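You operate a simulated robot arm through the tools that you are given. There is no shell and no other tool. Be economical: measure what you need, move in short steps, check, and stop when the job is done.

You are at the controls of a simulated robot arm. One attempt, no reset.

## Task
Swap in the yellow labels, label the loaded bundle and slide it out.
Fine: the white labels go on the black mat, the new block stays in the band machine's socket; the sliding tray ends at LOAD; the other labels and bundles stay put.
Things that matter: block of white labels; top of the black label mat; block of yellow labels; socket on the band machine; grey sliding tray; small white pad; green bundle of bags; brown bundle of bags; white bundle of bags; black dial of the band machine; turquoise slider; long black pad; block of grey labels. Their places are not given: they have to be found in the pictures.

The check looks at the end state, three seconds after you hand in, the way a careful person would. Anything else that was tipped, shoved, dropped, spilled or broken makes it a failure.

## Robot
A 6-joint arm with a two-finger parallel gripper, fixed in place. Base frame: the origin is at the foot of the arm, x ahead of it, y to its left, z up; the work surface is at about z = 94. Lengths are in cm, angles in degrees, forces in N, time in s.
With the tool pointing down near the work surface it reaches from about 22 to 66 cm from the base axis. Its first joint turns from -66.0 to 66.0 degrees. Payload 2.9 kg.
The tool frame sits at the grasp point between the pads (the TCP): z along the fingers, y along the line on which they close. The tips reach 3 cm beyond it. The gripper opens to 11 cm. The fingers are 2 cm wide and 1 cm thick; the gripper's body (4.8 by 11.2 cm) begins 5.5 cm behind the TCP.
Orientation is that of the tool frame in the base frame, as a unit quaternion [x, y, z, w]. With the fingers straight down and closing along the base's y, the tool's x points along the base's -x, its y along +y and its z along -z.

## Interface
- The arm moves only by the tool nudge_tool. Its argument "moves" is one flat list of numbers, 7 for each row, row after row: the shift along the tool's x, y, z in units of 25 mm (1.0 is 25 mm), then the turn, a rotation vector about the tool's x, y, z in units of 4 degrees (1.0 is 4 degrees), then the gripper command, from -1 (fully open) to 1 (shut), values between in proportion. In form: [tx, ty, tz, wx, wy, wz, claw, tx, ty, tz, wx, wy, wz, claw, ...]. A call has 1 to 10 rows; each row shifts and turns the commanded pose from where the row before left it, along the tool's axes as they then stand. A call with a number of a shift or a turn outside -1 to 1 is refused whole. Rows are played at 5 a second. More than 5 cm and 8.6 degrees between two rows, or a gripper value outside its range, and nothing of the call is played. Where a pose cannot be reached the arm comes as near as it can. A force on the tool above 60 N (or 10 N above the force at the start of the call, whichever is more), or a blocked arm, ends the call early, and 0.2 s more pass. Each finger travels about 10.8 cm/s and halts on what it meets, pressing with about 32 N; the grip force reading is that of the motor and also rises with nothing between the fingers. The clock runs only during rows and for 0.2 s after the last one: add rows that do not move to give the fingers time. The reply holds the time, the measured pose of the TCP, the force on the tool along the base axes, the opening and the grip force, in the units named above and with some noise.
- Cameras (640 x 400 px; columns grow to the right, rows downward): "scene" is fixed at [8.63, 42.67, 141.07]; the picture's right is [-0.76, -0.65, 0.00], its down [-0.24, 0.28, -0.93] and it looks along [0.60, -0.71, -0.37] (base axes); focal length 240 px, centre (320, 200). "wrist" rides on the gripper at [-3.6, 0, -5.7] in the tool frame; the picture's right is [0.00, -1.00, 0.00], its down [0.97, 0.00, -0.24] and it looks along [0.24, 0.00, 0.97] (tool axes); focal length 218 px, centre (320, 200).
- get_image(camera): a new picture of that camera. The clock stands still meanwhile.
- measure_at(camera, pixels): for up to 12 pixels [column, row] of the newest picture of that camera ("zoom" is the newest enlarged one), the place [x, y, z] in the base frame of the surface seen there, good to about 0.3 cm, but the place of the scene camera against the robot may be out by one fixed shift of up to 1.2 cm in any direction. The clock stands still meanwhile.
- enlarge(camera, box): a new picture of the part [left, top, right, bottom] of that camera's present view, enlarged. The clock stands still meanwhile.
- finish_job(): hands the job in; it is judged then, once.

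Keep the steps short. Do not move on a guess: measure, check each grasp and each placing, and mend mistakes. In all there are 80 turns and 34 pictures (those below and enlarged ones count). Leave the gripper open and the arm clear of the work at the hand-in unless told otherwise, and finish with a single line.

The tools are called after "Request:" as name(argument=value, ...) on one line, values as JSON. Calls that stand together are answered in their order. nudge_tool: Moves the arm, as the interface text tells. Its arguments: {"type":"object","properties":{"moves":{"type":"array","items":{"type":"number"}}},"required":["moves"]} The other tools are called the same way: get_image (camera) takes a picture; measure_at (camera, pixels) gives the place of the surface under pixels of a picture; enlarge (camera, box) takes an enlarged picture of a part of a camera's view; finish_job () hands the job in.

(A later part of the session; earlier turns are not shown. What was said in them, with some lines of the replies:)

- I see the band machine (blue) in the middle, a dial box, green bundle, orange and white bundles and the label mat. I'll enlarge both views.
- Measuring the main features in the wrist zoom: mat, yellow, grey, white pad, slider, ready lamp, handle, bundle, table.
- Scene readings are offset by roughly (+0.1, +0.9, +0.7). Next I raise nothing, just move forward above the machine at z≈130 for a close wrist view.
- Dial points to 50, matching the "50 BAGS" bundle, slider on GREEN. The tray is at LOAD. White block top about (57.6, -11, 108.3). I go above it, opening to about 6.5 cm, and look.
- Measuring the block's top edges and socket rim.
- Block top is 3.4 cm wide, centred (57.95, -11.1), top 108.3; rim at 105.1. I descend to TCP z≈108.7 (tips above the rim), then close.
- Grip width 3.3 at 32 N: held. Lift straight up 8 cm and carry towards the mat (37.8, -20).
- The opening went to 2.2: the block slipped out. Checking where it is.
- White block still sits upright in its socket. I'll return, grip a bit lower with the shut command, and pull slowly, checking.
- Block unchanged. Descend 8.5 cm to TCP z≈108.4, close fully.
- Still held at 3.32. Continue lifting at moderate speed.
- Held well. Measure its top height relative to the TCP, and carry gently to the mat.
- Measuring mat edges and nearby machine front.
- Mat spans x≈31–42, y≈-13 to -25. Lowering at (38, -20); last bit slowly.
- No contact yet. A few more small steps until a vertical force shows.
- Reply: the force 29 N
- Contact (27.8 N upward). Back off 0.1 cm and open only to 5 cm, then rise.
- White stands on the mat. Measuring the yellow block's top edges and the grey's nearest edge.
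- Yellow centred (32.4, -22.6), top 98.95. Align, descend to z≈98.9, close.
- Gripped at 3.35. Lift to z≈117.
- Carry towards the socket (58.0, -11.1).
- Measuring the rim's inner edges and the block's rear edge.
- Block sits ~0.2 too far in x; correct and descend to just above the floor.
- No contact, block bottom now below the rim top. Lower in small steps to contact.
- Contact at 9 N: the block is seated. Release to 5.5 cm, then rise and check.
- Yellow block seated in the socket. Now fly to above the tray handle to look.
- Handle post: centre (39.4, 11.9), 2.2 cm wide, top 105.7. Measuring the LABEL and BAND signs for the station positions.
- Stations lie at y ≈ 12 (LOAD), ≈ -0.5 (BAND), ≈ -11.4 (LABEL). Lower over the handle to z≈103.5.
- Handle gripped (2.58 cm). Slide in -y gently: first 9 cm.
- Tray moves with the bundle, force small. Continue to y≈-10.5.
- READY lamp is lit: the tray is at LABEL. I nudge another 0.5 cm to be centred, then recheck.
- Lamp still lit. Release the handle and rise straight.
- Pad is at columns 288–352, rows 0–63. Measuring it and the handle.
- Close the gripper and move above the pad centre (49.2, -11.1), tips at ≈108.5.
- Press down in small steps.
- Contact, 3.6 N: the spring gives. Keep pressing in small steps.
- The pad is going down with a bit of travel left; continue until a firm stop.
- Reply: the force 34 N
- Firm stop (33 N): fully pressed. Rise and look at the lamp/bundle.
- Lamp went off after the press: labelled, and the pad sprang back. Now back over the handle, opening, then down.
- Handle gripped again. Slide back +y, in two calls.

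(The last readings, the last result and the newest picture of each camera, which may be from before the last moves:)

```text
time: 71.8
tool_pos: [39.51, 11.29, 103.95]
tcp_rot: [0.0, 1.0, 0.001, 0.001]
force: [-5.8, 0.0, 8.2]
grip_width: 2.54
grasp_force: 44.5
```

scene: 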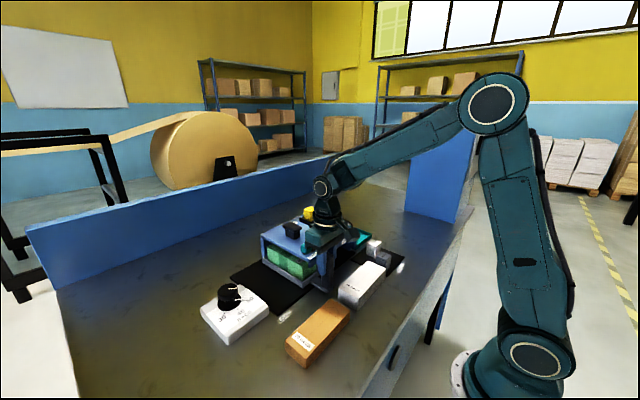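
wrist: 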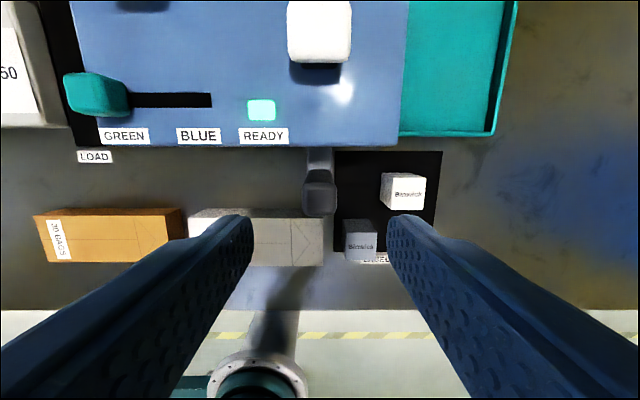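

Half a centimetre more to the starting position (11.77), then release, rise and look.

Request:
nudge_tool(moves=[0, 0.1, 0, 0, 0, 0, 1, 0, 0.1, 0, 0, 0, 0, 1, 0, 0, 0, 0, 0, 0, 1])

Request:
nudge_tool(moves=[0, 0, 0, 0, 0, 0, 0.2, 0, 0, 0, 0, 0, 0, -0.1, 0, 0, 0, 0, 0, 0, -0.1, 0, 0, -0.5, 0, 0, 0, -0.1, 0, 0, -0.9, 0, 0, 0, -0.1, 0, 0, -0.9, 0, 0, 0, -0.1, 0, 0, -0.9, 0, 0, 0, -0.1, 0, 0, -0.9, 0, 0, 0, -0.1, 0, 0, -0.9, 0, 0, 0, -0.1, 0, 0, -0.9, 0, 0, 0, -0.1])

Request:
get_image(camera="wrist")

```text
time: 72.6
tool_pos: [39.55, 11.82, 103.99]
tcp_rot: [0.0, 1.0, 0.0, 0.002]
force: [-5.6, 1.8, 7.5]
grip_width: 2.61
grasp_force: 44.9
```

```text
time: 74.8
tool_pos: [39.4, 11.56, 118.59]
tcp_rot: [0.0, 1.0, 0.0, 0.0]
force: [-0.2, -0.2, 0.9]
grip_width: 6.06
grasp_force: 0.0
```

```text
7 pictures are left
```

wrist: 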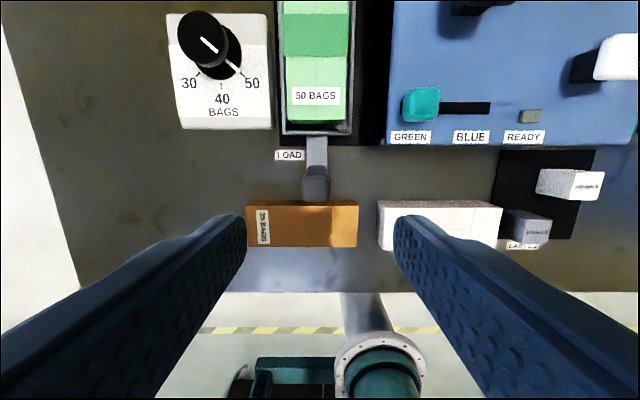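

Tray is back at LOAD. Measuring handle and moving up/clear, then a final look at the bundle for the yellow label.

Request:
measure_at(camera="wrist", pixels=[[316, 183], [304, 183], [328, 183], [289, 155]])

Request:
nudge_tool(moves=[0, -0.6, -0.8, 0, 0, 0, -0.5, 0, -0.6, -0.8, 0, 0, 0, -1, 0, -0.6, -0.8, 0, 0, 0, -1, 0, -0.6, -0.8, 0, 0, 0, -1, 0, -0.6, -0.8, 0, 0, 0, -1, 0, -0.6, -0.8, 0, 0, 0, -1, 0, 0, 0, 0, 0, 0, -1])

Request:
enlarge(camera="wrist", box=[80, 0, 480, 250])

Request:
enlarge(camera="scene", box=[190, 190, 420, 370])

```text
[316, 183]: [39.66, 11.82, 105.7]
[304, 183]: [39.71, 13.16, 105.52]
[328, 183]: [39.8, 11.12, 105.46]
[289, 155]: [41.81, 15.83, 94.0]
```

```text
time: 76.4
tool_pos: [39.47, 2.77, 130.69]
tcp_rot: [0.001, 1.0, 0.0, 0.001]
force: [-0.2, 0.2, 0.4]
grip_width: 11.01
grasp_force: 0.0
```

```text
1.60 times, centred on (280, 125) of wrist
```

zoom: 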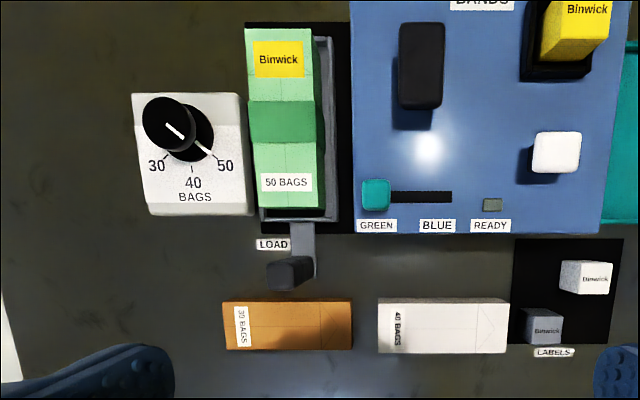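

```text
2.22 times, centred on (305, 280) of scene
```

zoom: 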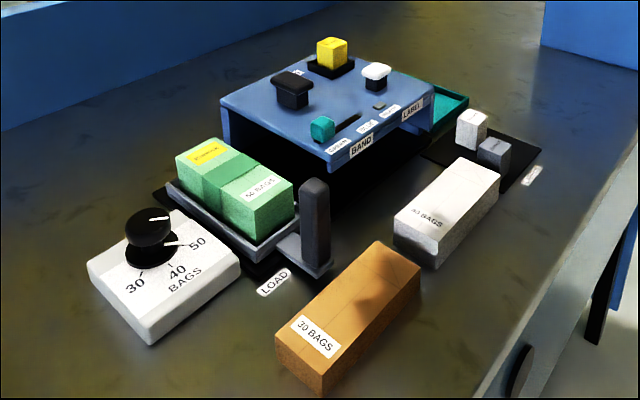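

The bundle has one yellow "Binwick" label. The tray is at LOAD, the yellow block is in the socket and the white block is on the mat. Nothing else has moved, and the gripper is open and clear, so I'm handing in.

Request:
finish_job()

```text
The job is handed in.
```

Done: the yellow labels are in the socket, the white labels are on the mat, and the green bundle is labelled and back out at LOAD.
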